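You operate a simulated robot arm through the tools that you are given. There is no shell and no other tool. Be economical: measure what you need, move in short steps, check, and stop when the job is done.

You are at the controls of a simulated robot arm. One attempt, no reset.

JOB
Knead the small mixer's shaggy dough on medium until smooth.
Fine: then stop it, switch off and lower the bowl.

It is judged by the outcome, as a careful person would: the job done as asked, and still so three seconds after it is handed in. It fails if anything else is knocked over, pushed out of place, dropped, spilled or broken.

ROBOT AND FRAMES
A 7-joint arm with a fingered hand, fixed in place. Base frame: the origin is at the foot of the arm, x ahead of it, y to its left, z up. Lengths are in cm, angles in degrees, forces in N, time in s.
Its first joint turns from -69.0 to 172.0 degrees. Payload 3.4 kg.
The tool frame sits at the grasp point between the pads (the TCP): z along the fingers, y along the line on which they close. The tips reach 2.5 cm beyond it. Largest opening 8.8 cm; the body of the gripper starts 2.9 cm behind the TCP. The gripper is a hand of 4 fingers: y runs from the thumb to the fingers, the wrist lies at [-1.3, -9.7, -16.2] in the tool frame, and closing takes about 1.5 s.
Orientation is that of the tool frame in the base frame, as a unit quaternion [x, y, z, w]. With the fingers straight down and the wrist toward the robot, the tool's x, y and z point along [0, 1, 0], [1, 0, 0] and [0, 0, -1] of the base frame.

CONTROLS
- The arm moves only by the tool play_rows. Its arguments are lists of equal length, an entry for each row: "translation": the shift along the tool's x, y, z in units of 50 mm (1.0 is 50 mm), a list of three; "rotation": the turn, a rotation vector about the tool's x, y, z in units of 6 degrees (1.0 is 6 degrees), a list of three. In form: {"translation": [[tx, ty, tz], ...], "rotation": [[ax, ay, az], ...]}. A call has 1 to 10 rows; each row shifts and turns the commanded pose from where the row before left it, along the tool's axes as they then stand. "gripper" is the gripper command, from -1 (shut) to 1 (fully open), values between in proportion, set as the call begins (left out, the last holds). A call with a number of a shift or a turn outside -1 to 1 is refused whole. Rows are played at 5 a second. More than 5 cm and 8.6 degrees between two rows, or a gripper value outside its range, and nothing of the call is played. Where a pose cannot be reached the arm comes as near as it can. A force on the tool above 90 N (or 10 N above the force at the start of the call, whichever is more), or a blocked arm, ends the call early, and 0.2 s more pass. The fingers move at their own pace (about 10.8 cm/s each) and stop on an object; they squeeze with about 26 N. The grip force told is the motor's: it shows also when the fingers shut on nothing. Time passes only in rows, and 0.2 s behind the last, so rows that do not move let the fingers close. The reply holds the time, the measured pose of the TCP, the force on the tool along the base axes, the opening and the grip force, in the units named above and with some noise, with the torque about the TCP (base axes, N m) and any sound that the robot's microphone picked up.
- Cameras (640 x 400 px; columns grow to the right, rows downward): "scene" is fixed at [5.1, -49.98, 151.65]; the picture's right is [0.58, -0.81, 0.00], its down [-0.54, -0.39, -0.75] and it looks along [0.61, 0.44, -0.66] (base axes); focal length 304 px, centre (320, 200). "wrist" rides on the gripper at [6.4, -8.3, -9.8] in the tool frame; the picture's right is [-0.62, 0.37, -0.69], its down [-0.71, -0.63, 0.30] and it looks along [-0.32, 0.68, 0.65] (tool axes); focal length 265 px, centre (320, 200). There is no depth. A picture from a camera that has moved, and an enlarged one, comes with that camera's place and axes in the base frame and with its lens.
- grab_frame(camera): a new picture of that camera. No time passes.
- move_column(by): slides the trunk up (or, below 0, down) by that many cm; the arm rides with it, the base frame stays. It gives what a move gives, with no picture.
- move_fingers(index, middle, ring, thumb_bend, thumb_turn): sets how far each is bent, from 0 (flat) to 1 (curled in); at 0.3 the hand is open as for a grip, at 0.7 the pads meet at the TCP. One left out holds its place. A second passes; each finger stops where it meets its share of the squeeze, and holds until it gets a number again. A gripper value or a shape takes the hand back. It gives what a move gives, with no picture; readings hold the bend of each and the force on the fingers (four entries, about 0 where the hand has none), thumb and palm. thumb_turn goes from beside the hand (0) to across from the fingers (1), as for a grip.
- hand_shape(shape): the hand has 4 fingers and takes this shape, open, in about a second: jaw (thumb against the fingers, like two jaws); tri (thumb and two fingers); tip (a fingertip pinch); poke (one finger out to press); point (the index stretched); flat (the hand flat); cup (the hand cupped); fist (a fist). The gripper value then closes the fingers along that shape, each until it touches; the sizes above hold for jaw. It gives what a move gives, with no picture.
- enlarge(camera, box): a new picture of the part [left, top, right, bottom] of that camera's present view, enlarged. No time passes.
- finish_job(): hands the job in; it is judged then, once.

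Go step by step. Nothing tells you positions but the pictures and the camera data: compare them with the known pose of the tool, close in by small moves and look again before you grip or let go. The budget is 120 turns and 84 pictures, counting those below and the enlarged ones. Unless the task says otherwise, let go and move clear before handing in, and close with one line.

The tools are called by a JSON object that holds its "method" and its "body". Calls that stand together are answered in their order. play_rows: Moves the arm, as the interface text tells. Its arguments: {"type":"object","properties":{"translation":{"type":"array","items":{"type":"array","items":{"type":"number"}}},"rotation":{"type":"array","items":{"type":"array","items":{"type":"number"}}},"gripper":{"type":"number"}},"required":["translation","rotation"]} The other tools are called the same way: move_column (by) slides the trunk up or down; hand_shape (shape) gives the hand a shape; move_fingers (index, middle, ring, thumb_bend, thumb_turn) moves the fingers one by one; grab_frame (camera) takes a picture; enlarge (camera, box) takes an enlarged picture of a part of a camera's view; finish_job () hands the job in.

At the start:

```text
clock: 0.0
tcp_pos: [39.13, 5.76, 125.67]
orientation: [0.707, 0.707, 0.0, -0.001]
ft_force: [0.6, -0.1, 0.1]
ft_torque: [-0.02, 0.01, -0.02]
opening: 8.76
gripper_force: 0.1
shape: jaw
bend: [0.3, 0.3, 0.3, 0.3, 0.98]
finger forces: [0.0, 0.0, 0.0, 0.0, 0.0, 0.0]
trunk travel left (down, up): [-77.5, 6.5]
```

scene: 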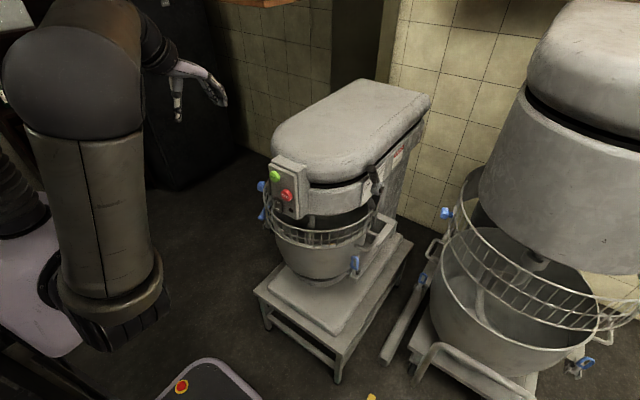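
wrist: 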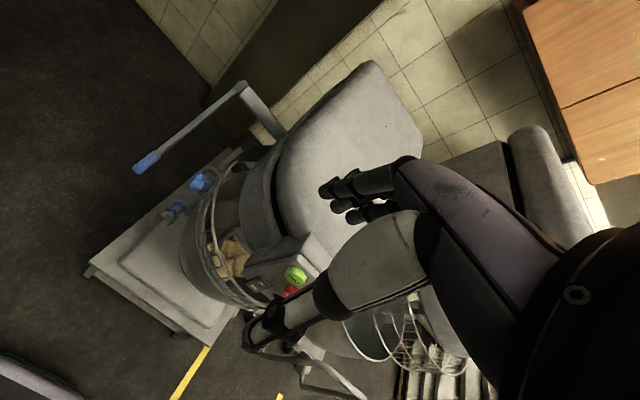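

I see a small planetary mixer on a low stand ahead, with a green and a red button, a guard and a bowl lift lever. I'll enlarge the views first to read the controls.

{"method": "enlarge", "body": {"camera": "scene", "box": [240, 130, 420, 300]}}

{"method": "enlarge", "body": {"camera": "scene", "box": [255, 145, 335, 225]}}

{"method": "enlarge", "body": {"camera": "wrist", "box": [80, 80, 360, 350]}}

```text
2.35 times, centred on (330, 215) of scene
camera zoom: at [5.1, -49.98, 151.65], right [0.58, -0.81, 0.0], down [-0.54, -0.39, -0.75], along [0.61, 0.44, -0.66], focal length 716 px, centre (296, 165)
```

zoom: 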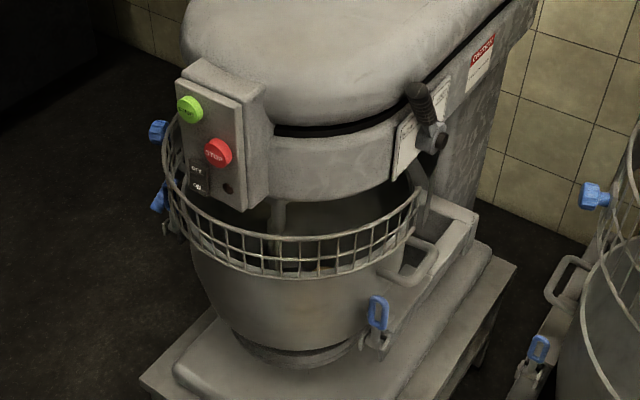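

```text
5.00 times, centred on (295, 185) of scene
camera zoom: at [5.1, -49.98, 151.65], right [0.58, -0.81, 0.0], down [-0.54, -0.39, -0.75], along [0.61, 0.44, -0.66], focal length 1520 px, centre (445, 275)
```

zoom: 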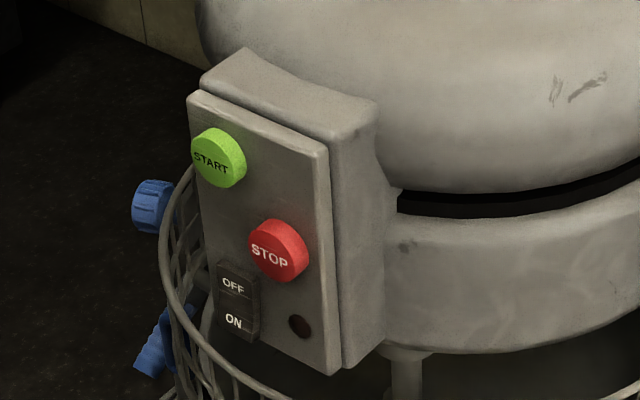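

```text
1.48 times, centred on (220, 215) of wrist
camera zoom: at [30.6, 12.16, 135.65], right [0.37, -0.62, 0.69], down [-0.63, -0.71, -0.3], along [0.68, -0.32, -0.65], focal length 393 px, centre (468, 178)
```

zoom: 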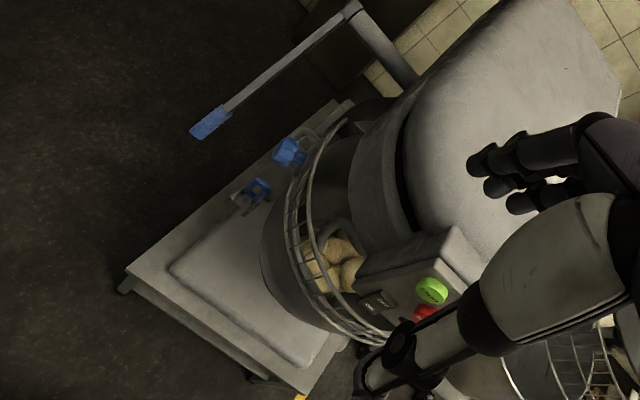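

The panel has START, STOP and an OFF/ON rocker. A gear lever is on the mixer's right side, and a blue-handled lift lever is on its left. I'll look closer at the speed plate and the lift lever.

{"method": "enlarge", "body": {"camera": "scene", "box": [345, 140, 409, 200]}}

{"method": "enlarge", "body": {"camera": "scene", "box": [250, 170, 400, 280]}}

{"method": "enlarge", "body": {"camera": "wrist", "box": [120, 70, 290, 220]}}

{"method": "enlarge", "body": {"camera": "wrist", "box": [180, 190, 320, 330]}}

```text
6.67 times, centred on (377, 170) of scene
camera zoom: at [5.1, -49.98, 151.65], right [0.58, -0.81, 0.0], down [-0.54, -0.39, -0.75], along [0.61, 0.44, -0.66], focal length 2027 px, centre (-60, 400)
```

zoom: 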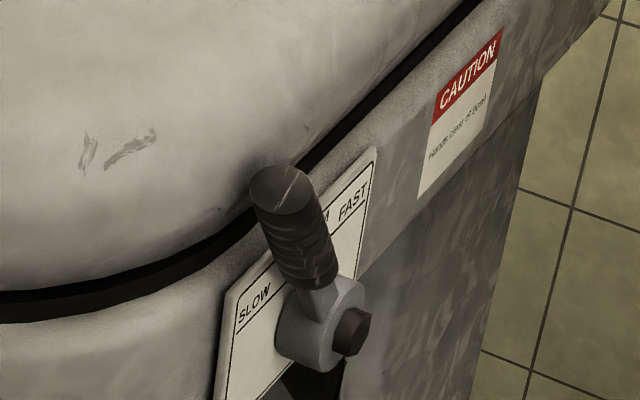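

```text
3.64 times, centred on (325, 225) of scene
camera zoom: at [5.1, -49.98, 151.65], right [0.58, -0.81, 0.0], down [-0.54, -0.39, -0.75], along [0.61, 0.44, -0.66], focal length 1106 px, centre (302, 109)
```

zoom: 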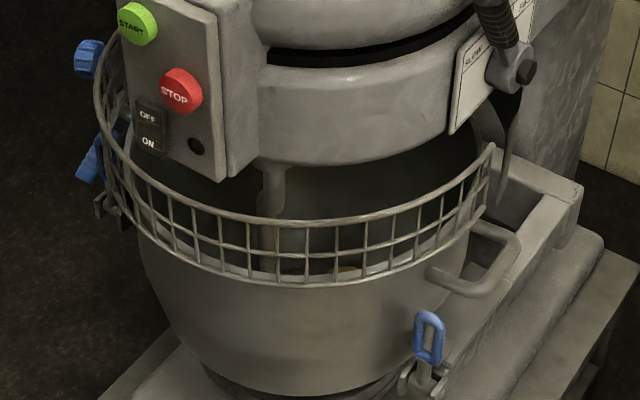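

```text
2.67 times, centred on (205, 145) of wrist
camera zoom: at [30.6, 12.16, 135.65], right [0.37, -0.62, 0.69], down [-0.63, -0.71, -0.3], along [0.68, -0.32, -0.65], focal length 708 px, centre (627, 347)
```

zoom: 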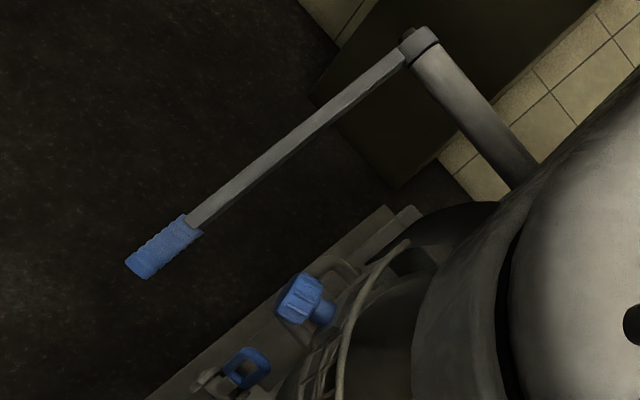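

```text
2.86 times, centred on (250, 260) of wrist
camera zoom: at [30.6, 12.16, 135.65], right [0.37, -0.62, 0.69], down [-0.63, -0.71, -0.3], along [0.68, -0.32, -0.65], focal length 758 px, centre (520, 29)
```

zoom: 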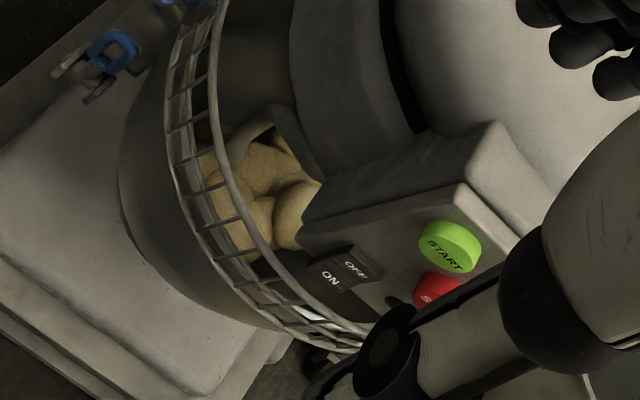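

By triangulation START is near [48, -5, 106], STOP near [48, -8.6, 101] and the rocker near [48, -5.5, 96]; the lift lever grip is near [66, 25, 63]. I'll pull back a little and tilt the hand forward so the wrist camera faces the panel, with the index in the poke shape.

{"method": "play_rows", "body": {"translation": [[0, -0.6, 0], [0, -0.6, 0], [0, 0, 0], [0, 0, 0], [0, 0, 0], [0, 0, 0], [0, 0, 0], [0, 0, 0], [0, 0, 0], [0, 0, 0]], "rotation": [[0, 0, 0], [0, 0, 0], [-1, 0, 0], [-1, 0, 0], [-1, 0, 0], [-1, 0, 0], [-1, 0, 0], [-1, 0, 0], [-1, 0, 0], [0, 0, 0]]}}

{"method": "hand_shape", "body": {"shape": "poke"}}

{"method": "grab_frame", "body": {"camera": "wrist"}}

{"method": "grab_frame", "body": {"camera": "scene"}}

```text
clock: 2.2
tcp_pos: [32.99, 5.69, 125.64]
orientation: [0.659, 0.661, 0.255, 0.253]
ft_force: [-0.1, 0.3, 0.2]
ft_torque: [0.02, 0.01, 0.0]
opening: 8.78
gripper_force: 0.1
shape: jaw
bend: [0.3, 0.3, 0.3, 0.3, 0.98]
finger forces: [0.0, 0.1, 0.0, 0.1, 0.1, 0.1]
trunk travel left (down, up): [-77.5, 6.5]
```

```text
clock: 3.1
tcp_pos: [33.09, 5.71, 125.73]
orientation: [0.661, 0.66, 0.252, 0.254]
ft_force: [-0.1, 0.6, 0.1]
ft_torque: [0.0, 0.04, 0.01]
opening: 0.0
gripper_force: 0.0
shape: poke
bend: [0.7, 0.7, 0.99, 1.0, 1.0]
finger forces: [0.0, 0.0, 0.0, 0.0, 0.0, 0.0]
trunk travel left (down, up): [-77.5, 6.5]
```

```text
74 pictures are left
camera wrist: at [20.19, 12.18, 127.52], right [-0.19, -0.62, 0.76], down [-0.26, -0.71, -0.65], along [0.95, -0.32, -0.03], focal length 265 px, centre (320, 200)
```

wrist: 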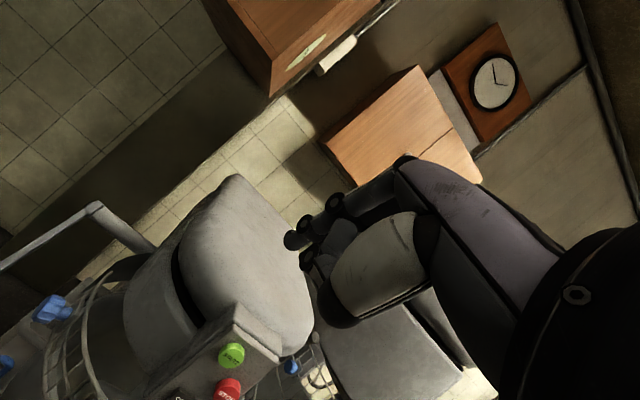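

```text
73 pictures are left
```

scene: 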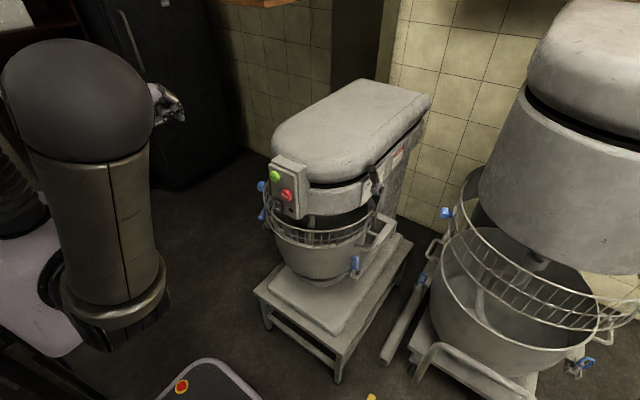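

The poke fingertip sits about 2.5 cm beyond the TCP. I'll lower the trunk so the camera faces the panel and the bowl.

{"method": "move_column", "body": {"by": -22}}

{"method": "grab_frame", "body": {"camera": "wrist"}}

```text
clock: 5.4
tcp_pos: [33.13, 5.6, 103.69]
orientation: [0.66, 0.66, 0.254, 0.253]
ft_force: [-0.3, 0.2, -0.7]
ft_torque: [0.04, -0.02, 0.0]
opening: 0.0
gripper_force: 0.1
shape: poke
bend: [0.7, 0.7, 0.99, 1.0, 1.0]
finger forces: [0.0, 0.1, 0.0, 0.0, 0.0, 0.0]
trunk travel left (down, up): [-55.5, 28.5]
```

```text
72 pictures are left
camera wrist: at [20.19, 12.18, 105.53], right [-0.19, -0.62, 0.76], down [-0.26, -0.71, -0.65], along [0.95, -0.32, -0.03], focal length 265 px, centre (320, 200)
```

wrist: 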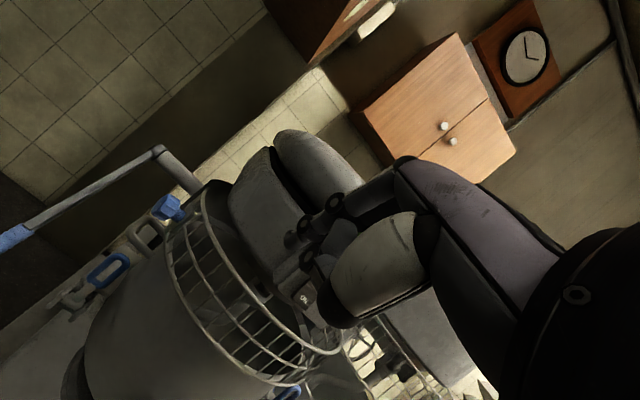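

{"method": "enlarge", "body": {"camera": "wrist", "box": [60, 180, 340, 400]}}

{"method": "enlarge", "body": {"camera": "wrist", "box": [0, 130, 220, 330]}}

```text
1.82 times, centred on (200, 290) of wrist
camera zoom: at [20.19, 12.18, 105.53], right [-0.19, -0.62, 0.76], down [-0.26, -0.71, -0.65], along [0.95, -0.32, -0.03], focal length 483 px, centre (538, 36)
```

zoom: 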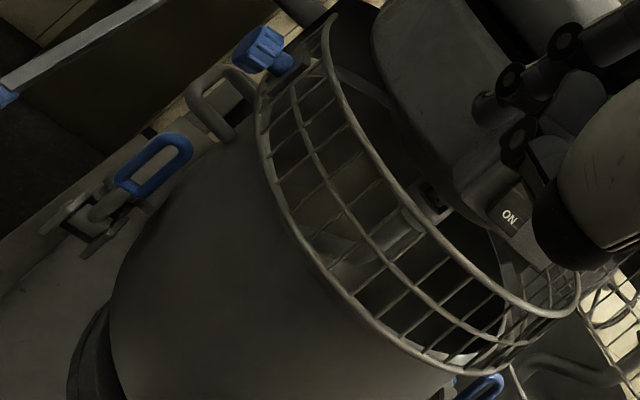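

```text
2.00 times, centred on (110, 230) of wrist
camera zoom: at [20.19, 12.18, 105.53], right [-0.19, -0.62, 0.76], down [-0.26, -0.71, -0.65], along [0.95, -0.32, -0.03], focal length 531 px, centre (740, 140)
```

zoom: 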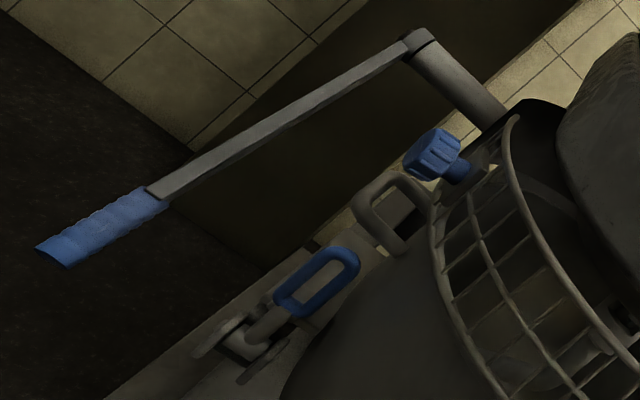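

The shift lever looks tilted forward, towards SLOW, but I need a clearer side view to tell. I'll back off, move to the right of the mixer and yaw the camera towards the plate.

{"method": "play_rows", "body": {"translation": [[0, -0.74, -0.67], [-0.9, 0, 0], [-0.9, 0, 0], [-0.9, 0, 0], [-0.9, 0, 0], [-0.9, 0, 0], [-0.9, 0, 0], [-0.9, 0, 0], [0, 0, 0], [0, 0, 0]], "rotation": [[0, 0, 0], [0, 0, 0], [0, 0, 0], [0, 0, 0], [0, 0.67, -0.74], [0, 0.67, -0.74], [0, 0.67, -0.74], [0, 0.67, -0.74], [0, 0.67, -0.74], [0, 0.67, -0.74]]}}

{"method": "grab_frame", "body": {"camera": "wrist"}}

{"method": "grab_frame", "body": {"camera": "scene"}}

```text
clock: 7.6
tcp_pos: [32.3, -22.14, 110.28]
orientation: [0.424, 0.831, 0.321, 0.162]
ft_force: [0.0, -0.3, 0.6]
ft_torque: [0.0, -0.01, 0.01]
opening: 0.0
gripper_force: 0.0
shape: poke
bend: [0.7, 0.7, 0.99, 1.0, 1.0]
finger forces: [0.0, 0.1, 0.0, 0.0, 0.1, 0.0]
out of reach, approached as far as the arm can: row 2, 3, 4, 5
trunk travel left (down, up): [-55.5, 28.5]
```

```text
69 pictures are left
camera wrist: at [18.0, -24.35, 112.12], right [0.21, -0.62, 0.76], down [0.21, -0.73, -0.65], along [0.96, 0.29, -0.03], focal length 265 px, centre (320, 200)
```

wrist: 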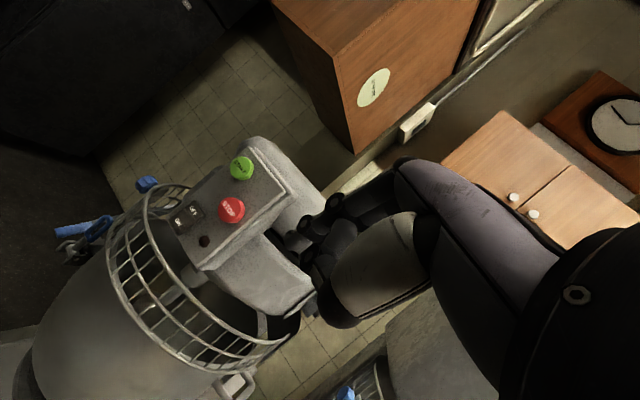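

```text
68 pictures are left
```

scene: 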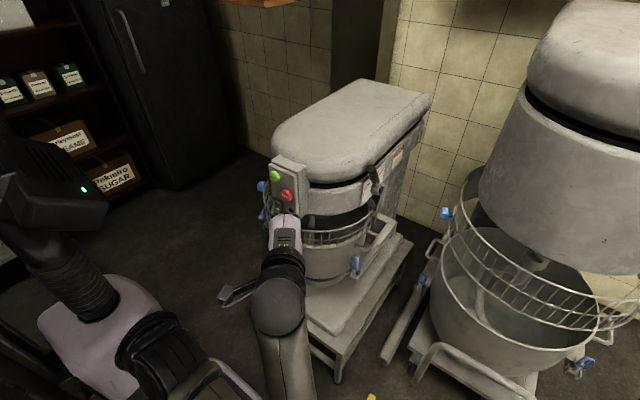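

The hand blocks the lever from here. I'll go a bit further right and forward, and yaw more.

{"method": "play_rows", "body": {"translation": [[-0.85, -0.15, -0.13], [-0.85, -0.15, -0.13], [-0.85, -0.15, -0.13], [0, 0, 0], [0, 0, 0], [0, 0, 0], [0, 0, 0]], "rotation": [[0, 0, 0], [0, 0, 0], [0, 0, 0], [0, 0.67, -0.74], [0, 0.67, -0.74], [0, 0.67, -0.74], [0, 0.67, -0.74]]}}

{"method": "grab_frame", "body": {"camera": "wrist"}}

```text
clock: 9.2
tcp_pos: [37.39, -34.03, 110.2]
orientation: [0.243, 0.901, 0.348, 0.092]
ft_force: [-0.2, -0.5, -0.6]
ft_torque: [-0.03, 0.01, 0.0]
opening: 0.0
gripper_force: 0.2
shape: poke
bend: [0.7, 0.7, 0.99, 1.0, 1.0]
finger forces: [0.0, 0.0, 0.0, 0.0, 0.0, 0.0]
trunk travel left (down, up): [-55.5, 28.5]
```

```text
67 pictures are left
camera wrist: at [25.18, -41.82, 112.04], right [0.44, -0.48, 0.76], down [0.49, -0.58, -0.65], along [0.75, 0.66, -0.03], focal length 265 px, centre (320, 200)
```

wrist: 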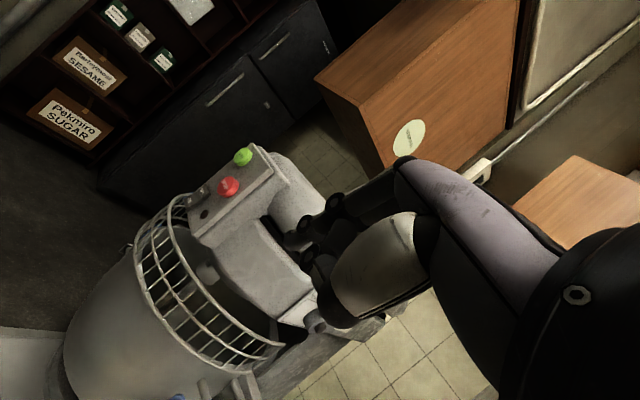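

The thumb still covers the lever. Raising the trunk shifts the lever to the lower left of the view, clear of the hand.

{"method": "move_column", "body": {"by": 14}}

{"method": "grab_frame", "body": {"camera": "wrist"}}

```text
clock: 10.9
tcp_pos: [37.2, -34.07, 124.09]
orientation: [0.243, 0.901, 0.348, 0.092]
ft_force: [-0.1, -0.7, 0.9]
ft_torque: [-0.03, 0.0, 0.03]
opening: 0.0
gripper_force: 0.1
shape: poke
bend: [0.7, 0.7, 0.99, 1.0, 1.0]
finger forces: [0.0, 0.0, 0.0, 0.0, 0.0, 0.0]
trunk travel left (down, up): [-69.5, 14.5]
```

```text
66 pictures are left
camera wrist: at [25.15, -41.81, 126.05], right [0.44, -0.48, 0.76], down [0.48, -0.59, -0.65], along [0.76, 0.66, -0.03], focal length 265 px, centre (320, 200)
```

wrist: 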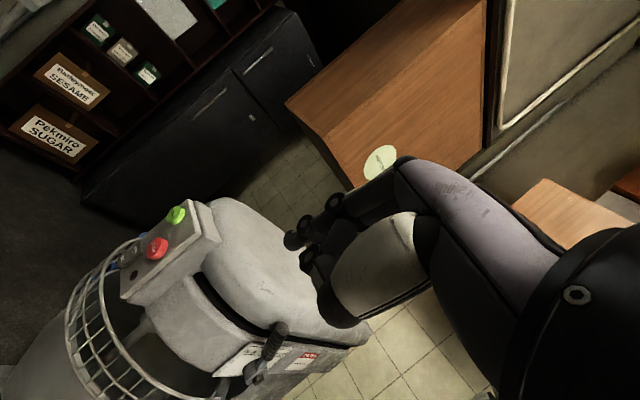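

{"method": "enlarge", "body": {"camera": "wrist", "box": [190, 300, 350, 400]}}

```text
4.00 times, centred on (270, 350) of wrist
camera zoom: at [25.15, -41.81, 126.05], right [0.44, -0.48, 0.76], down [0.48, -0.59, -0.65], along [0.76, 0.66, -0.03], focal length 1062 px, centre (520, -400)
```

zoom: 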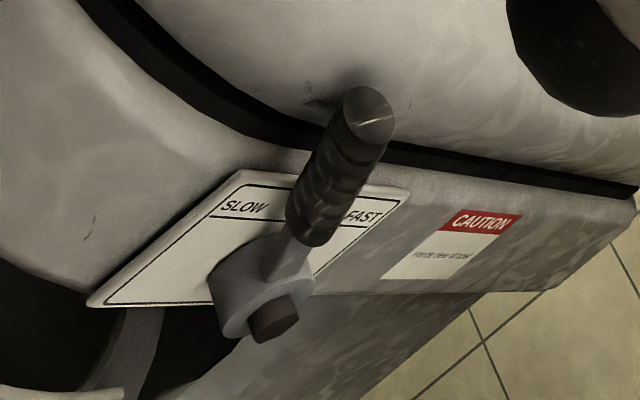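

The lever is in the SLOW position: hub at about [70.3, -24, 96.3], tip at about [62.6, -24.1, 108], tilted 33° forward, and MEDIUM is straight up. I'll bring the index in front of the handle from the right side so I can push it to vertical.

{"method": "move_column", "body": {"by": -16.5}}

{"method": "play_rows", "body": {"translation": [[-0.563, 0.353, 0.317], [-0.563, 0.353, 0.317], [-0.563, 0.353, 0.317], [-0.563, 0.353, 0.317], [-0.563, 0.353, 0.317], [0, 0, 0]], "rotation": [[0, 0, 0], [0, 0, 0], [0, 0, 0], [0, 0, 0], [0, 0, 0], [0, 0, 0]]}}

{"method": "grab_frame", "body": {"camera": "scene"}}

{"method": "grab_frame", "body": {"camera": "wrist"}}

```text
clock: 12.8
tcp_pos: [37.25, -33.98, 107.72]
orientation: [0.243, 0.901, 0.347, 0.092]
ft_force: [-1.3, -0.6, -0.3]
ft_torque: [-0.03, -0.01, 0.01]
opening: 0.01
gripper_force: 0.1
shape: poke
bend: [0.7, 0.7, 0.99, 1.0, 1.0]
finger forces: [0.1, 0.0, 0.0, 0.0, 0.0, 0.0]
trunk travel left (down, up): [-53.0, 31.0]
```

```text
clock: 14.2
tcp_pos: [55.16, -30.82, 107.46]
orientation: [0.243, 0.901, 0.347, 0.092]
ft_force: [-0.4, -0.1, 0.1]
ft_torque: [0.01, 0.0, 0.01]
opening: 0.01
gripper_force: 0.1
shape: poke
bend: [0.7, 0.7, 0.99, 1.0, 1.0]
finger forces: [0.0, 0.1, 0.1, 0.0, 0.0, 0.1]
trunk travel left (down, up): [-53.0, 31.0]
```

```text
64 pictures are left
```

scene: 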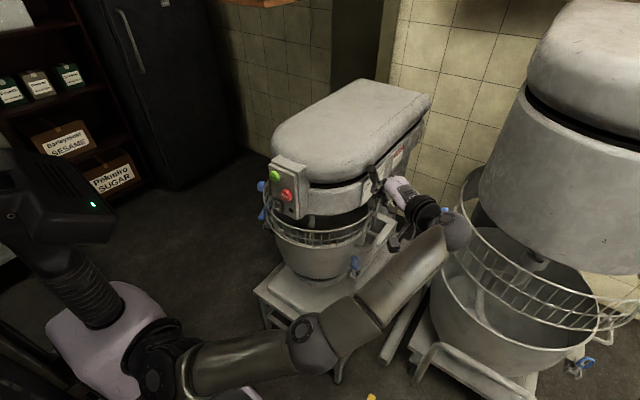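

```text
63 pictures are left
camera wrist: at [43.02, -38.64, 109.41], right [0.44, -0.48, 0.76], down [0.48, -0.59, -0.65], along [0.75, 0.66, -0.03], focal length 265 px, centre (320, 200)
```

wrist: 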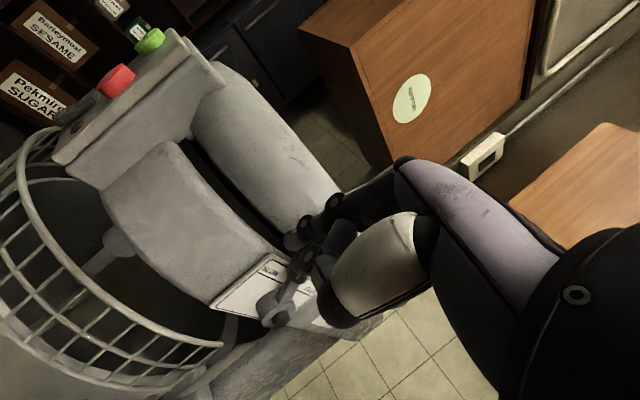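

{"method": "enlarge", "body": {"camera": "wrist", "box": [230, 180, 390, 350]}}

{"method": "enlarge", "body": {"camera": "scene", "box": [350, 140, 450, 240]}}

```text
2.35 times, centred on (310, 265) of wrist
camera zoom: at [43.02, -38.64, 109.41], right [0.44, -0.48, 0.76], down [0.48, -0.59, -0.65], along [0.75, 0.66, -0.03], focal length 624 px, centre (344, 47)
```

zoom: 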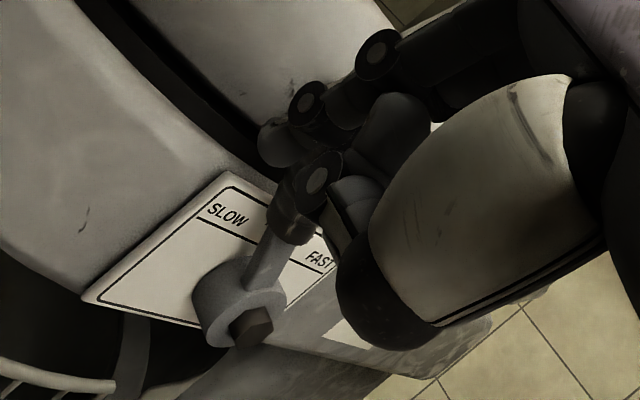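

```text
4.00 times, centred on (400, 190) of scene
camera zoom: at [5.1, -49.98, 151.65], right [0.58, -0.81, 0.0], down [-0.54, -0.39, -0.75], along [0.61, 0.44, -0.66], focal length 1216 px, centre (0, 240)
```

zoom: 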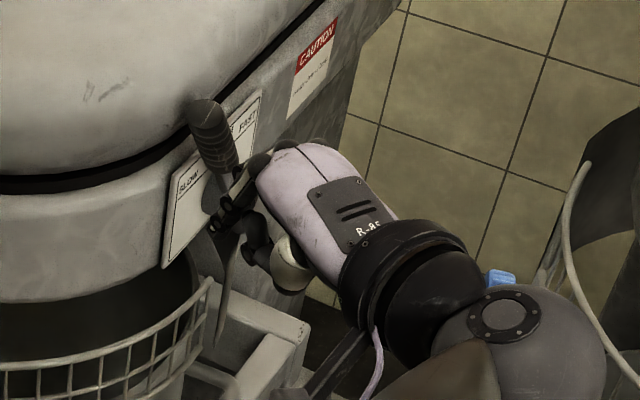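

The tip calibration matches the picture. The curled fingers would lead in this direction, so I'll turn the hand to a more forward-facing pose (yaw 30, flatter) for a cleaner push, then look again.

{"method": "play_rows", "body": {"translation": [[0, 0, 0], [0, 0, 0], [0, 0, 0], [0, 0, 0], [0, 0, 0], [0, 0, 0], [0, 0, 0], [0, 0, 0], [0, 0, 0], [0, 0, 0]], "rotation": [[0, -0.67, 0.74], [0, -0.67, 0.74], [0, -0.67, 0.74], [0, -0.67, 0.74], [0, -0.67, 0.74], [-1, 0, 0], [-1, 0, 0], [-1, 0, 0], [-1, 0, 0], [0, 0, 0]]}}

{"method": "enlarge", "body": {"camera": "scene", "box": [330, 130, 450, 240]}}

{"method": "grab_frame", "body": {"camera": "wrist"}}

```text
clock: 16.4
tcp_pos: [55.33, -30.91, 107.88]
orientation: [0.42, 0.725, 0.473, 0.273]
ft_force: [0.2, 0.8, 1.1]
ft_torque: [0.02, -0.03, -0.01]
opening: 0.01
gripper_force: 0.0
shape: poke
bend: [0.7, 0.7, 0.99, 1.0, 1.0]
finger forces: [0.0, 0.0, 0.1, 0.0, 0.0, 0.1]
trunk travel left (down, up): [-53.0, 31.0]
```

```text
3.64 times, centred on (390, 185) of scene
camera zoom: at [5.1, -49.98, 151.65], right [0.58, -0.81, 0.0], down [-0.54, -0.39, -0.75], along [0.61, 0.44, -0.66], focal length 1106 px, centre (66, 254)
```

zoom: 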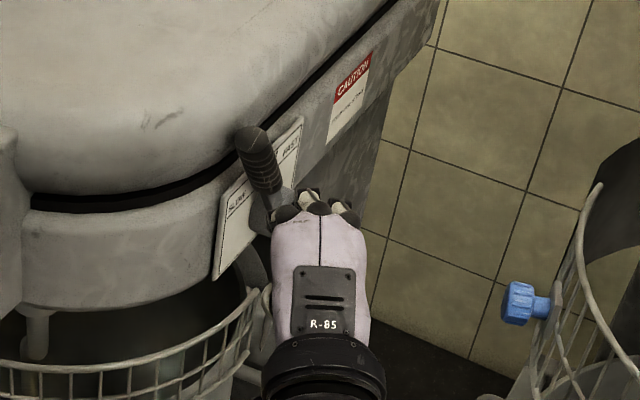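

```text
59 pictures are left
camera wrist: at [41.3, -31.35, 104.24], right [-0.11, -0.78, 0.62], down [0.38, -0.61, -0.7], along [0.92, 0.15, 0.36], focal length 265 px, centre (320, 200)
```

wrist: 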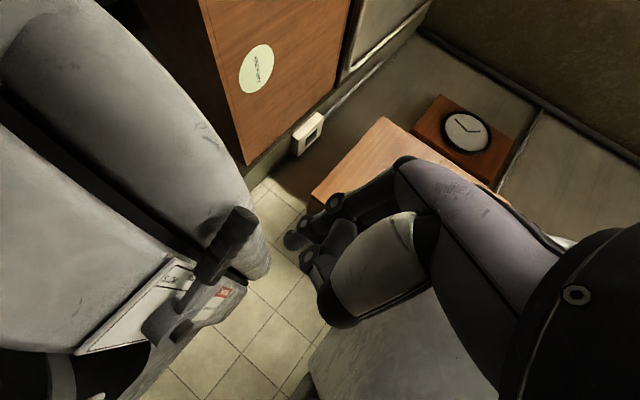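

{"method": "play_rows", "body": {"translation": [[0.28, 0, 0.585], [0.28, 0, 0.585], [0, 0, 0]], "rotation": [[0, 0, 0], [0, 0, 0], [0, 0, 0]]}}

{"method": "enlarge", "body": {"camera": "scene", "box": [340, 140, 420, 210]}}

{"method": "grab_frame", "body": {"camera": "wrist"}}

```text
clock: 17.2
tcp_pos: [58.64, -25.7, 105.39]
orientation: [0.42, 0.726, 0.472, 0.272]
ft_force: [0.1, 0.4, 0.6]
ft_torque: [0.0, -0.04, 0.01]
opening: 0.0
gripper_force: 0.1
shape: poke
bend: [0.7, 0.7, 0.99, 1.0, 1.0]
finger forces: [0.1, 0.1, 0.1, 0.1, 0.1, 0.1]
trunk travel left (down, up): [-53.0, 31.0]
```

```text
5.71 times, centred on (380, 175) of scene
camera zoom: at [5.1, -49.98, 151.65], right [0.58, -0.81, 0.0], down [-0.54, -0.39, -0.75], along [0.61, 0.44, -0.66], focal length 1738 px, centre (-23, 343)
```

zoom: 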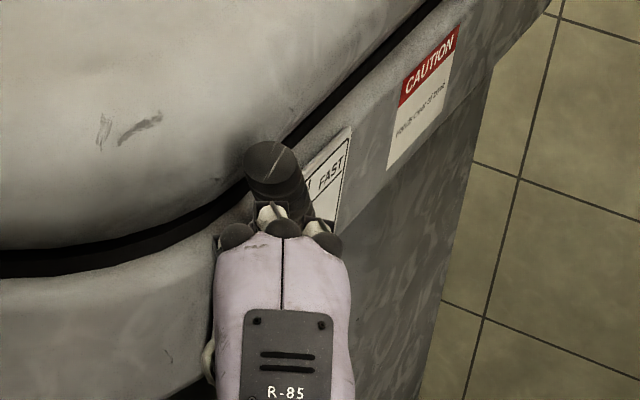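

```text
57 pictures are left
camera wrist: at [44.5, -26.19, 101.82], right [-0.11, -0.78, 0.62], down [0.38, -0.61, -0.7], along [0.92, 0.15, 0.36], focal length 265 px, centre (320, 200)
```

wrist: 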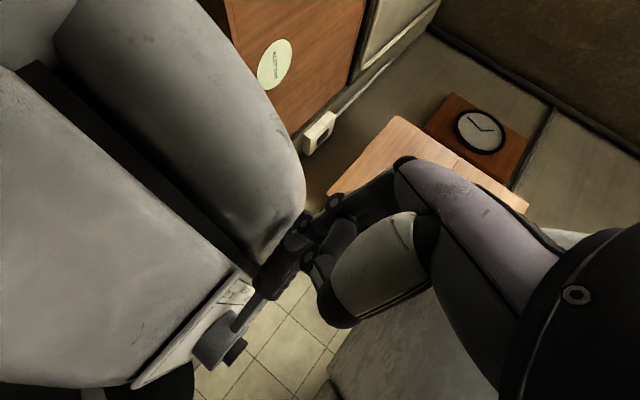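

The tip is lined up in front of the handle. I'll push in +x in small steps.

{"method": "play_rows", "body": {"translation": [[-0.1, 0.07, 0.158], [-0.1, 0.07, 0.158], [-0.1, 0.07, 0.158], [-0.1, 0.08, 0.158], [-0.1, 0.1, 0.158], [-0.1, 0.1, 0.158]], "rotation": [[0, 0, 0], [0, 0, 0], [0, 0, 0], [0, 0, 0], [0, 0, 0], [0, 0, 0]]}}

{"method": "grab_frame", "body": {"camera": "wrist"}}

{"method": "enlarge", "body": {"camera": "scene", "box": [340, 140, 420, 210]}}

```text
clock: 18.6
tcp_pos: [64.73, -25.57, 105.63]
orientation: [0.42, 0.726, 0.472, 0.272]
ft_force: [-2.2, -1.6, -0.8]
ft_torque: [-0.01, -0.01, 0.0]
opening: 0.0
gripper_force: 0.0
shape: poke
bend: [0.7, 0.7, 0.99, 1.0, 1.0]
finger forces: [1.3, 0.8, 0.0, 0.1, 0.0, 0.0]
trunk travel left (down, up): [-53.0, 31.0]
```

```text
56 pictures are left
camera wrist: at [50.59, -26.14, 102.17], right [-0.11, -0.78, 0.62], down [0.38, -0.61, -0.7], along [0.92, 0.16, 0.36], focal length 265 px, centre (320, 200)
```

wrist: 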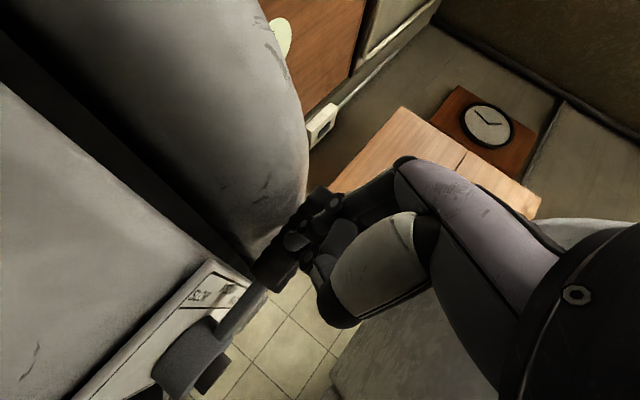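

```text
5.71 times, centred on (380, 175) of scene
camera zoom: at [5.1, -49.98, 151.65], right [0.58, -0.81, 0.0], down [-0.54, -0.39, -0.75], along [0.61, 0.44, -0.66], focal length 1738 px, centre (-23, 343)
```

zoom: 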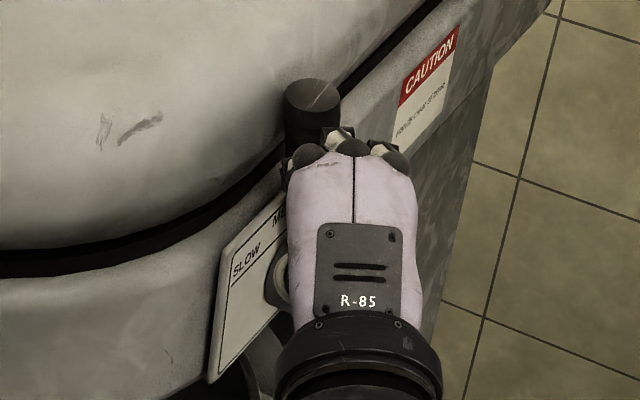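

The lever is about halfway. I'll push about 2.7 cm more.

{"method": "play_rows", "body": {"translation": [[-0.1, 0.08, 0.158], [-0.1, 0.08, 0.158], [-0.07, 0.06, 0.11], [0, 0, 0]], "rotation": [[0, 0, 0], [0, 0, 0], [0, 0, 0], [0, 0, 0]]}}

{"method": "enlarge", "body": {"camera": "scene", "box": [340, 140, 420, 210]}}

```text
clock: 19.6
tcp_pos: [67.2, -25.63, 105.83]
orientation: [0.419, 0.726, 0.472, 0.272]
ft_force: [-9.7, 2.8, -3.4]
ft_torque: [-0.03, 0.13, 0.19]
opening: 0.0
gripper_force: 0.0
shape: poke
bend: [0.7, 0.7, 0.99, 1.0, 1.0]
finger forces: [8.9, 1.6, 0.0, 0.0, 0.0, 0.1]
trunk travel left (down, up): [-53.0, 31.0]
```

```text
5.71 times, centred on (380, 175) of scene
camera zoom: at [5.1, -49.98, 151.65], right [0.58, -0.81, 0.0], down [-0.54, -0.39, -0.75], along [0.61, 0.44, -0.66], focal length 1738 px, centre (-23, 343)
```

zoom: 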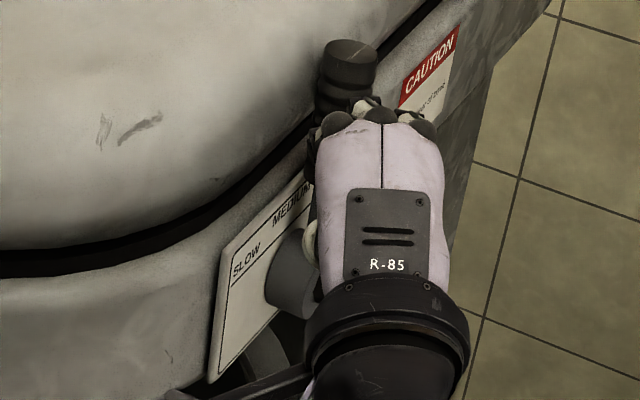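

The lever is nearly vertical and a force has built up, likely the detent. I'll back the finger off and check the angle.

{"method": "play_rows", "body": {"translation": [[0.1, -0.07, -0.158], [0.2, -0.14, -0.316], [0.1, -0.3, -0.6], [-0.6, -0.3, -0.6], [-0.6, 0, -0.6], [-0.6, 0, -0.6], [0, 0, 0]], "rotation": [[0, 0, 0], [0, 0, 0], [0, 0, 0], [0, 0, 0], [0, 0, 0], [0, 0, 0], [0, 0, 0]]}}

{"method": "enlarge", "body": {"camera": "scene", "box": [340, 140, 420, 210]}}

{"method": "grab_frame", "body": {"camera": "wrist"}}

```text
clock: 21.2
tcp_pos: [58.14, -39.25, 107.83]
orientation: [0.421, 0.726, 0.471, 0.272]
ft_force: [-0.3, 0.2, -0.6]
ft_torque: [-0.01, 0.01, 0.0]
opening: 0.01
gripper_force: 0.0
shape: poke
bend: [0.7, 0.7, 0.99, 1.0, 1.0]
finger forces: [0.1, 0.0, 0.0, 0.1, 0.1, 0.0]
trunk travel left (down, up): [-53.0, 31.0]
```

```text
5.71 times, centred on (380, 175) of scene
camera zoom: at [5.1, -49.98, 151.65], right [0.58, -0.81, 0.0], down [-0.54, -0.39, -0.75], along [0.61, 0.44, -0.66], focal length 1738 px, centre (-23, 343)
```

zoom: 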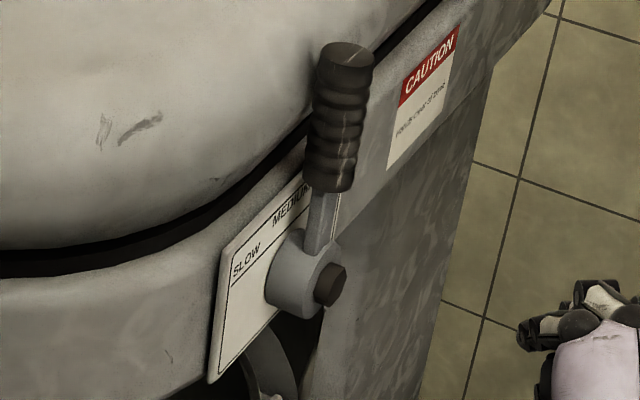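

```text
52 pictures are left
camera wrist: at [44.07, -39.75, 104.37], right [-0.11, -0.78, 0.62], down [0.37, -0.61, -0.7], along [0.92, 0.15, 0.36], focal length 265 px, centre (320, 200)
```

wrist: 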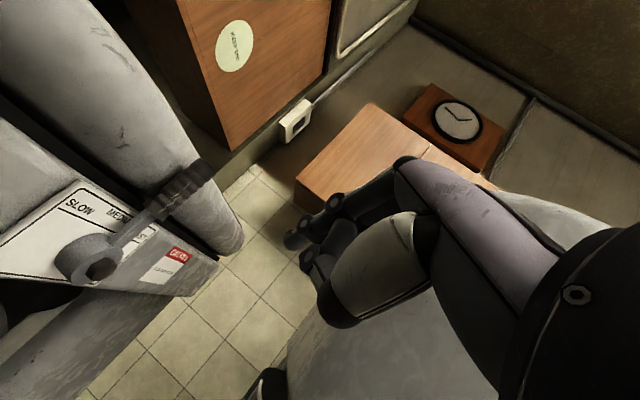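

The lever now stands at MEDIUM and holds there. Next I retreat from the side, level the hand to face the panel, and go in front of it for the rocker.

{"method": "play_rows", "body": {"translation": [[0.4, -0.1, -0.71], [0.4, -0.1, -0.71], [0.4, -0.1, -0.71], [0.4, -0.1, -0.71], [0, 0, 0], [0, 0, 0], [0, 0, 0], [0, 0, 0]], "rotation": [[0, 0, 0], [0, 0, 0], [0, 0, 0], [0, 0, 0], [1, 0, 0], [1, 0, 0], [1, 0, 0], [1, 0, 0]]}}

{"method": "play_rows", "body": {"translation": [[0, 0, 0], [0, 0, 0], [0, 0, 0], [0, 0, 0], [0, 0, 0], [0.9, 0, 0], [0.9, 0, 0], [0.9, 0, 0], [0.9, 0, 0], [0, 0, 0]], "rotation": [[0, -0.67, 0.74], [0, -0.67, 0.74], [0, -0.67, 0.74], [0, -0.67, 0.74], [0, -0.67, 0.74], [0, 0, 0], [0, 0, 0], [0, 0, 0], [0, 0, 0], [0, 0, 0]]}}

{"method": "grab_frame", "body": {"camera": "wrist"}}

{"method": "grab_frame", "body": {"camera": "scene"}}

```text
clock: 23.0
tcp_pos: [42.19, -39.05, 111.88]
orientation: [0.467, 0.809, 0.31, 0.178]
ft_force: [0.1, 0.8, -0.2]
ft_torque: [-0.03, 0.0, -0.02]
opening: 0.02
gripper_force: 0.1
shape: poke
bend: [0.7, 0.7, 0.99, 1.0, 1.0]
finger forces: [0.0, 0.0, 0.1, 0.0, 0.0, 0.0]
trunk travel left (down, up): [-53.0, 31.0]
```

```text
clock: 25.2
tcp_pos: [42.42, -21.04, 111.93]
orientation: [0.661, 0.659, 0.253, 0.254]
ft_force: [-0.6, 0.6, 0.2]
ft_torque: [0.03, -0.02, -0.02]
opening: 0.0
gripper_force: 0.0
shape: poke
bend: [0.7, 0.7, 0.99, 1.0, 1.0]
finger forces: [0.1, 0.0, 0.0, 0.1, 0.0, 0.1]
trunk travel left (down, up): [-53.0, 31.0]
```

```text
51 pictures are left
camera wrist: at [29.58, -14.61, 113.85], right [-0.19, -0.62, 0.76], down [-0.26, -0.71, -0.65], along [0.95, -0.32, -0.03], focal length 265 px, centre (320, 200)
```

wrist: 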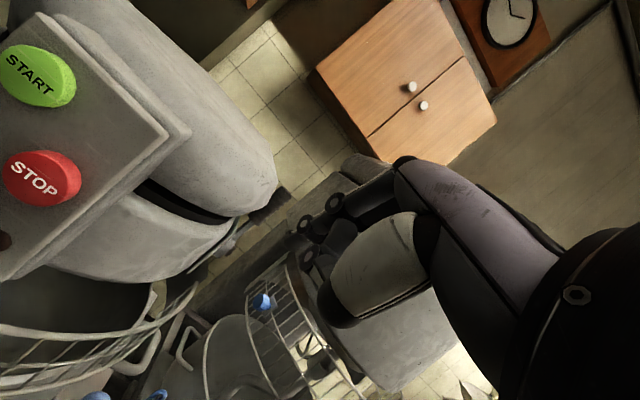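

```text
50 pictures are left
```

scene: 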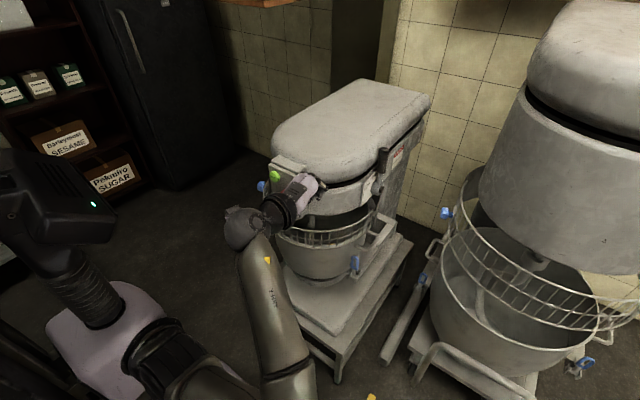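

{"method": "play_rows", "body": {"translation": [[0, -0.3, -0.27], [0.77, 0, 0], [0.77, 0, 0], [0.77, 0, 0], [0.77, 0, 0], [0, 0, 0]], "rotation": [[0, 0, 0], [0, 0, 0], [0, 0, 0], [0, 0, 0], [0, 0, 0], [0, 0, 0]]}}

{"method": "move_column", "body": {"by": -15}}

{"method": "grab_frame", "body": {"camera": "wrist"}}

{"method": "enlarge", "body": {"camera": "scene", "box": [235, 140, 335, 230]}}

```text
clock: 26.6
tcp_pos: [39.93, -5.55, 111.95]
orientation: [0.66, 0.66, 0.254, 0.253]
ft_force: [-0.8, -0.3, 0.2]
ft_torque: [0.04, 0.02, -0.01]
opening: 0.02
gripper_force: 0.1
shape: poke
bend: [0.7, 0.7, 0.99, 1.0, 1.0]
finger forces: [0.0, 0.1, 0.1, 0.0, 0.0, 0.1]
trunk travel left (down, up): [-53.0, 31.0]
```

```text
clock: 28.3
tcp_pos: [40.07, -5.52, 96.82]
orientation: [0.66, 0.66, 0.254, 0.253]
ft_force: [-0.4, -0.1, 0.6]
ft_torque: [0.03, 0.0, -0.03]
opening: 0.0
gripper_force: 0.2
shape: poke
bend: [0.7, 0.7, 0.99, 1.0, 1.0]
finger forces: [0.0, 0.0, 0.1, 0.0, 0.0, 0.0]
trunk travel left (down, up): [-38.0, 46.0]
```

```text
49 pictures are left
camera wrist: at [27.11, 0.98, 98.86], right [-0.19, -0.62, 0.76], down [-0.26, -0.71, -0.65], along [0.95, -0.32, -0.03], focal length 265 px, centre (320, 200)
```

wrist: 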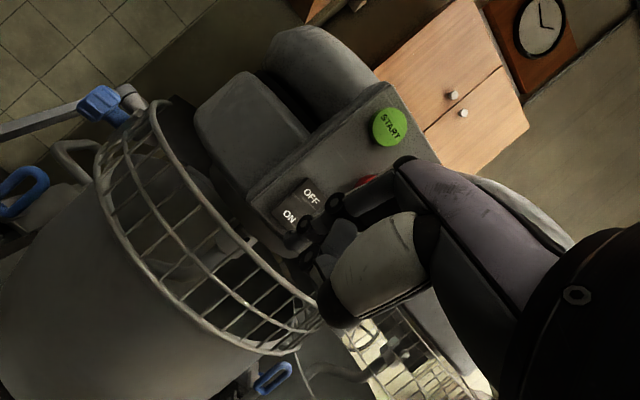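

```text
4.44 times, centred on (285, 185) of scene
camera zoom: at [5.1, -49.98, 151.65], right [0.58, -0.81, 0.0], down [-0.54, -0.39, -0.75], along [0.61, 0.44, -0.66], focal length 1352 px, centre (476, 267)
```

zoom: 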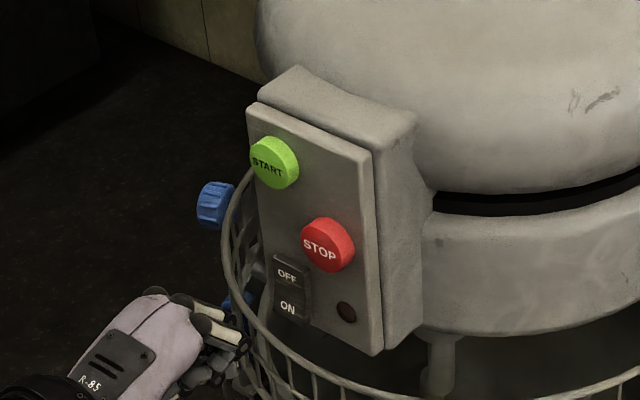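

{"method": "enlarge", "body": {"camera": "wrist", "box": [230, 130, 350, 270]}}

{"method": "enlarge", "body": {"camera": "wrist", "box": [60, 80, 320, 360]}}

```text
2.86 times, centred on (290, 200) of wrist
camera zoom: at [27.11, 0.98, 98.86], right [-0.19, -0.62, 0.76], down [-0.26, -0.71, -0.65], along [0.95, -0.32, -0.03], focal length 758 px, centre (406, 200)
```

zoom: 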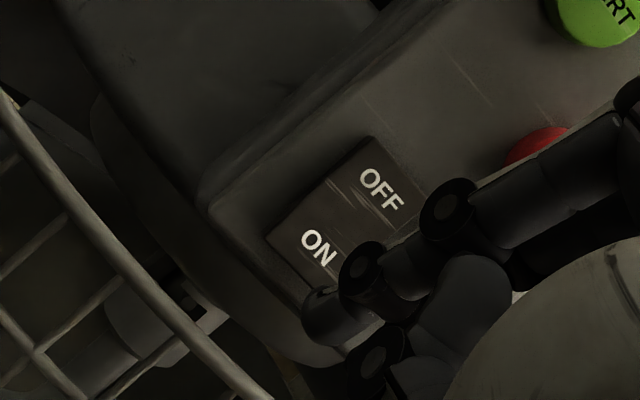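

```text
1.43 times, centred on (190, 220) of wrist
camera zoom: at [27.11, 0.98, 98.86], right [-0.19, -0.62, 0.76], down [-0.26, -0.71, -0.65], along [0.95, -0.32, -0.03], focal length 379 px, centre (506, 171)
```

zoom: 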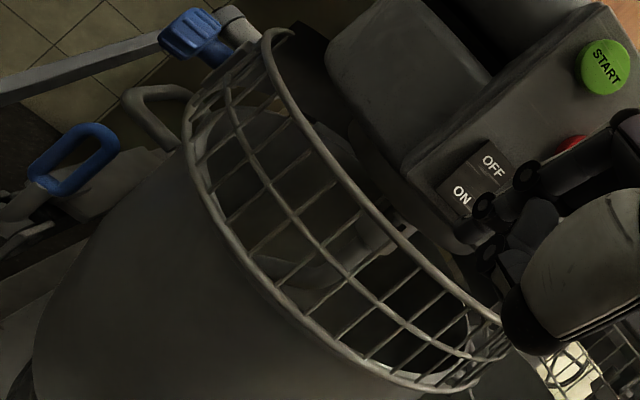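

The index is aligned with the ON half of the rocker. I'll approach and press it gently.

{"method": "play_rows", "body": {"translation": [[-0.08, 0.149, 0.134], [0, 0.149, 0.134], [0, 0.149, 0.134], [0, 0.149, 0.134], [0, 0.149, 0.134], [0, 0, 0]], "rotation": [[0, 0, 0], [0, 0, 0], [0, 0, 0], [0, 0, 0], [0, 0, 0], [0, 0, 0]]}}

{"method": "enlarge", "body": {"camera": "scene", "box": [255, 160, 335, 230]}}

{"method": "enlarge", "body": {"camera": "wrist", "box": [200, 100, 360, 340]}}

```text
clock: 29.7
tcp_pos: [45.18, -6.01, 97.06]
orientation: [0.66, 0.66, 0.253, 0.253]
ft_force: [0.1, 1.4, 1.2]
ft_torque: [0.01, -0.01, -0.03]
opening: 0.0
gripper_force: 0.1
shape: poke
bend: [0.7, 0.7, 0.99, 1.0, 1.0]
finger forces: [0.0, 0.0, 0.0, 0.0, 0.0, 0.0]
trunk travel left (down, up): [-38.0, 46.0]
```

```text
5.71 times, centred on (295, 195) of scene
camera zoom: at [5.1, -49.98, 151.65], right [0.58, -0.81, 0.0], down [-0.54, -0.39, -0.75], along [0.61, 0.44, -0.66], focal length 1738 px, centre (463, 229)
```

zoom: 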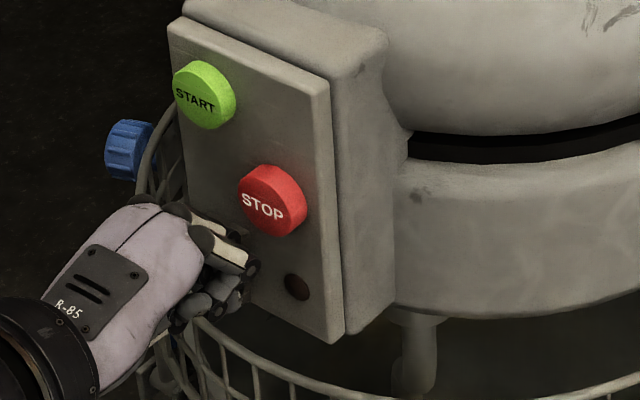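

```text
1.67 times, centred on (280, 220) of wrist
camera zoom: at [32.19, 0.55, 98.89], right [-0.19, -0.62, 0.76], down [-0.26, -0.71, -0.65], along [0.95, -0.32, -0.03], focal length 442 px, centre (387, 167)
```

zoom: 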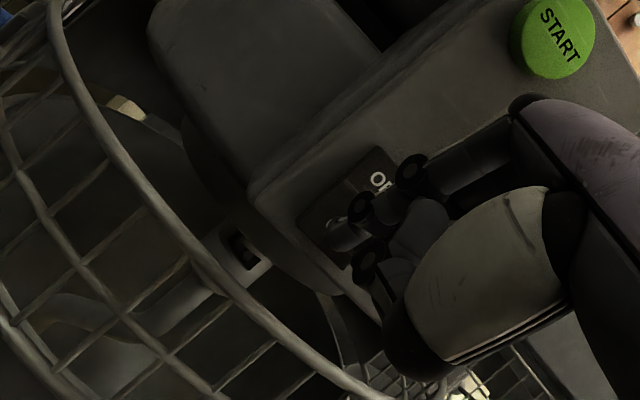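

{"method": "play_rows", "body": {"translation": [[0, 0.074, 0.067], [0, 0.074, 0.067], [0, 0.074, 0.067], [0, 0.06, 0.054], [0, 0, 0]], "rotation": [[0, 0, 0], [0, 0, 0], [0, 0, 0], [0, 0, 0], [0, 0, 0]]}}

```text
clock: 30.9
tcp_pos: [46.02, -5.88, 97.35]
orientation: [0.658, 0.66, 0.256, 0.256]
ft_force: [-39.3, 0.7, -1.7]
ft_torque: [0.11, 0.3, 0.02]
opening: 0.0
gripper_force: 0.1
shape: poke
bend: [0.7, 0.7, 0.99, 1.0, 1.0]
finger forces: [26.1, 13.0, 0.0, 0.0, 0.0, 0.0]
trunk travel left (down, up): [-38.0, 46.0]
heard: click
```

A click was heard. I'll retreat and check the rocker.

{"method": "play_rows", "body": {"translation": [[0, -0.15, -0.134], [0, -0.4, -0.36], [0, -0.4, -0.36], [0, 0, 0]], "rotation": [[0, 0, 0], [0, 0, 0], [0, 0, 0], [0, 0, 0]]}}

{"method": "enlarge", "body": {"camera": "wrist", "box": [230, 80, 410, 270]}}

{"method": "enlarge", "body": {"camera": "scene", "box": [255, 160, 335, 230]}}

```text
clock: 31.9
tcp_pos: [40.87, -5.85, 96.71]
orientation: [0.66, 0.66, 0.253, 0.253]
ft_force: [0.5, 0.4, -0.3]
ft_torque: [-0.01, 0.02, 0.02]
opening: 0.0
gripper_force: 0.1
shape: poke
bend: [0.7, 0.7, 0.99, 1.0, 1.0]
finger forces: [0.0, 0.0, 0.0, 0.0, 0.0, 0.0]
trunk travel left (down, up): [-38.0, 46.0]
```

```text
2.11 times, centred on (320, 175) of wrist
camera zoom: at [27.88, 0.74, 98.61], right [-0.19, -0.62, 0.76], down [-0.27, -0.71, -0.65], along [0.95, -0.33, -0.03], focal length 559 px, centre (320, 253)
```

zoom: 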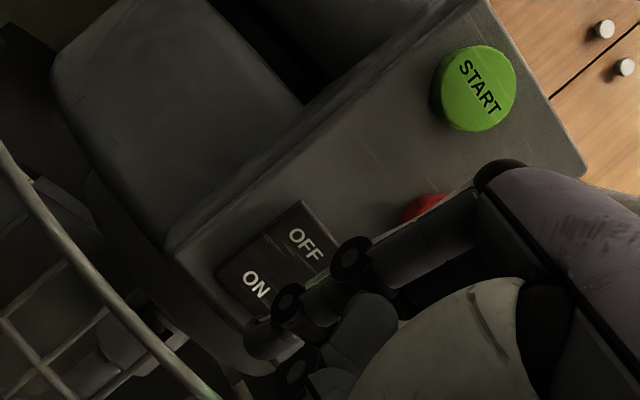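

```text
5.71 times, centred on (295, 195) of scene
camera zoom: at [5.1, -49.98, 151.65], right [0.58, -0.81, 0.0], down [-0.54, -0.39, -0.75], along [0.61, 0.44, -0.66], focal length 1738 px, centre (463, 229)
```

zoom: 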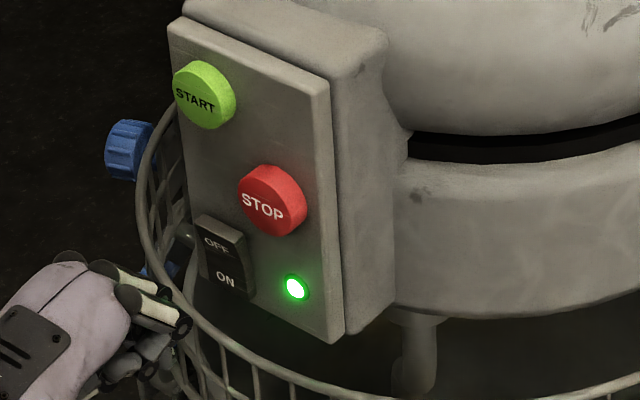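

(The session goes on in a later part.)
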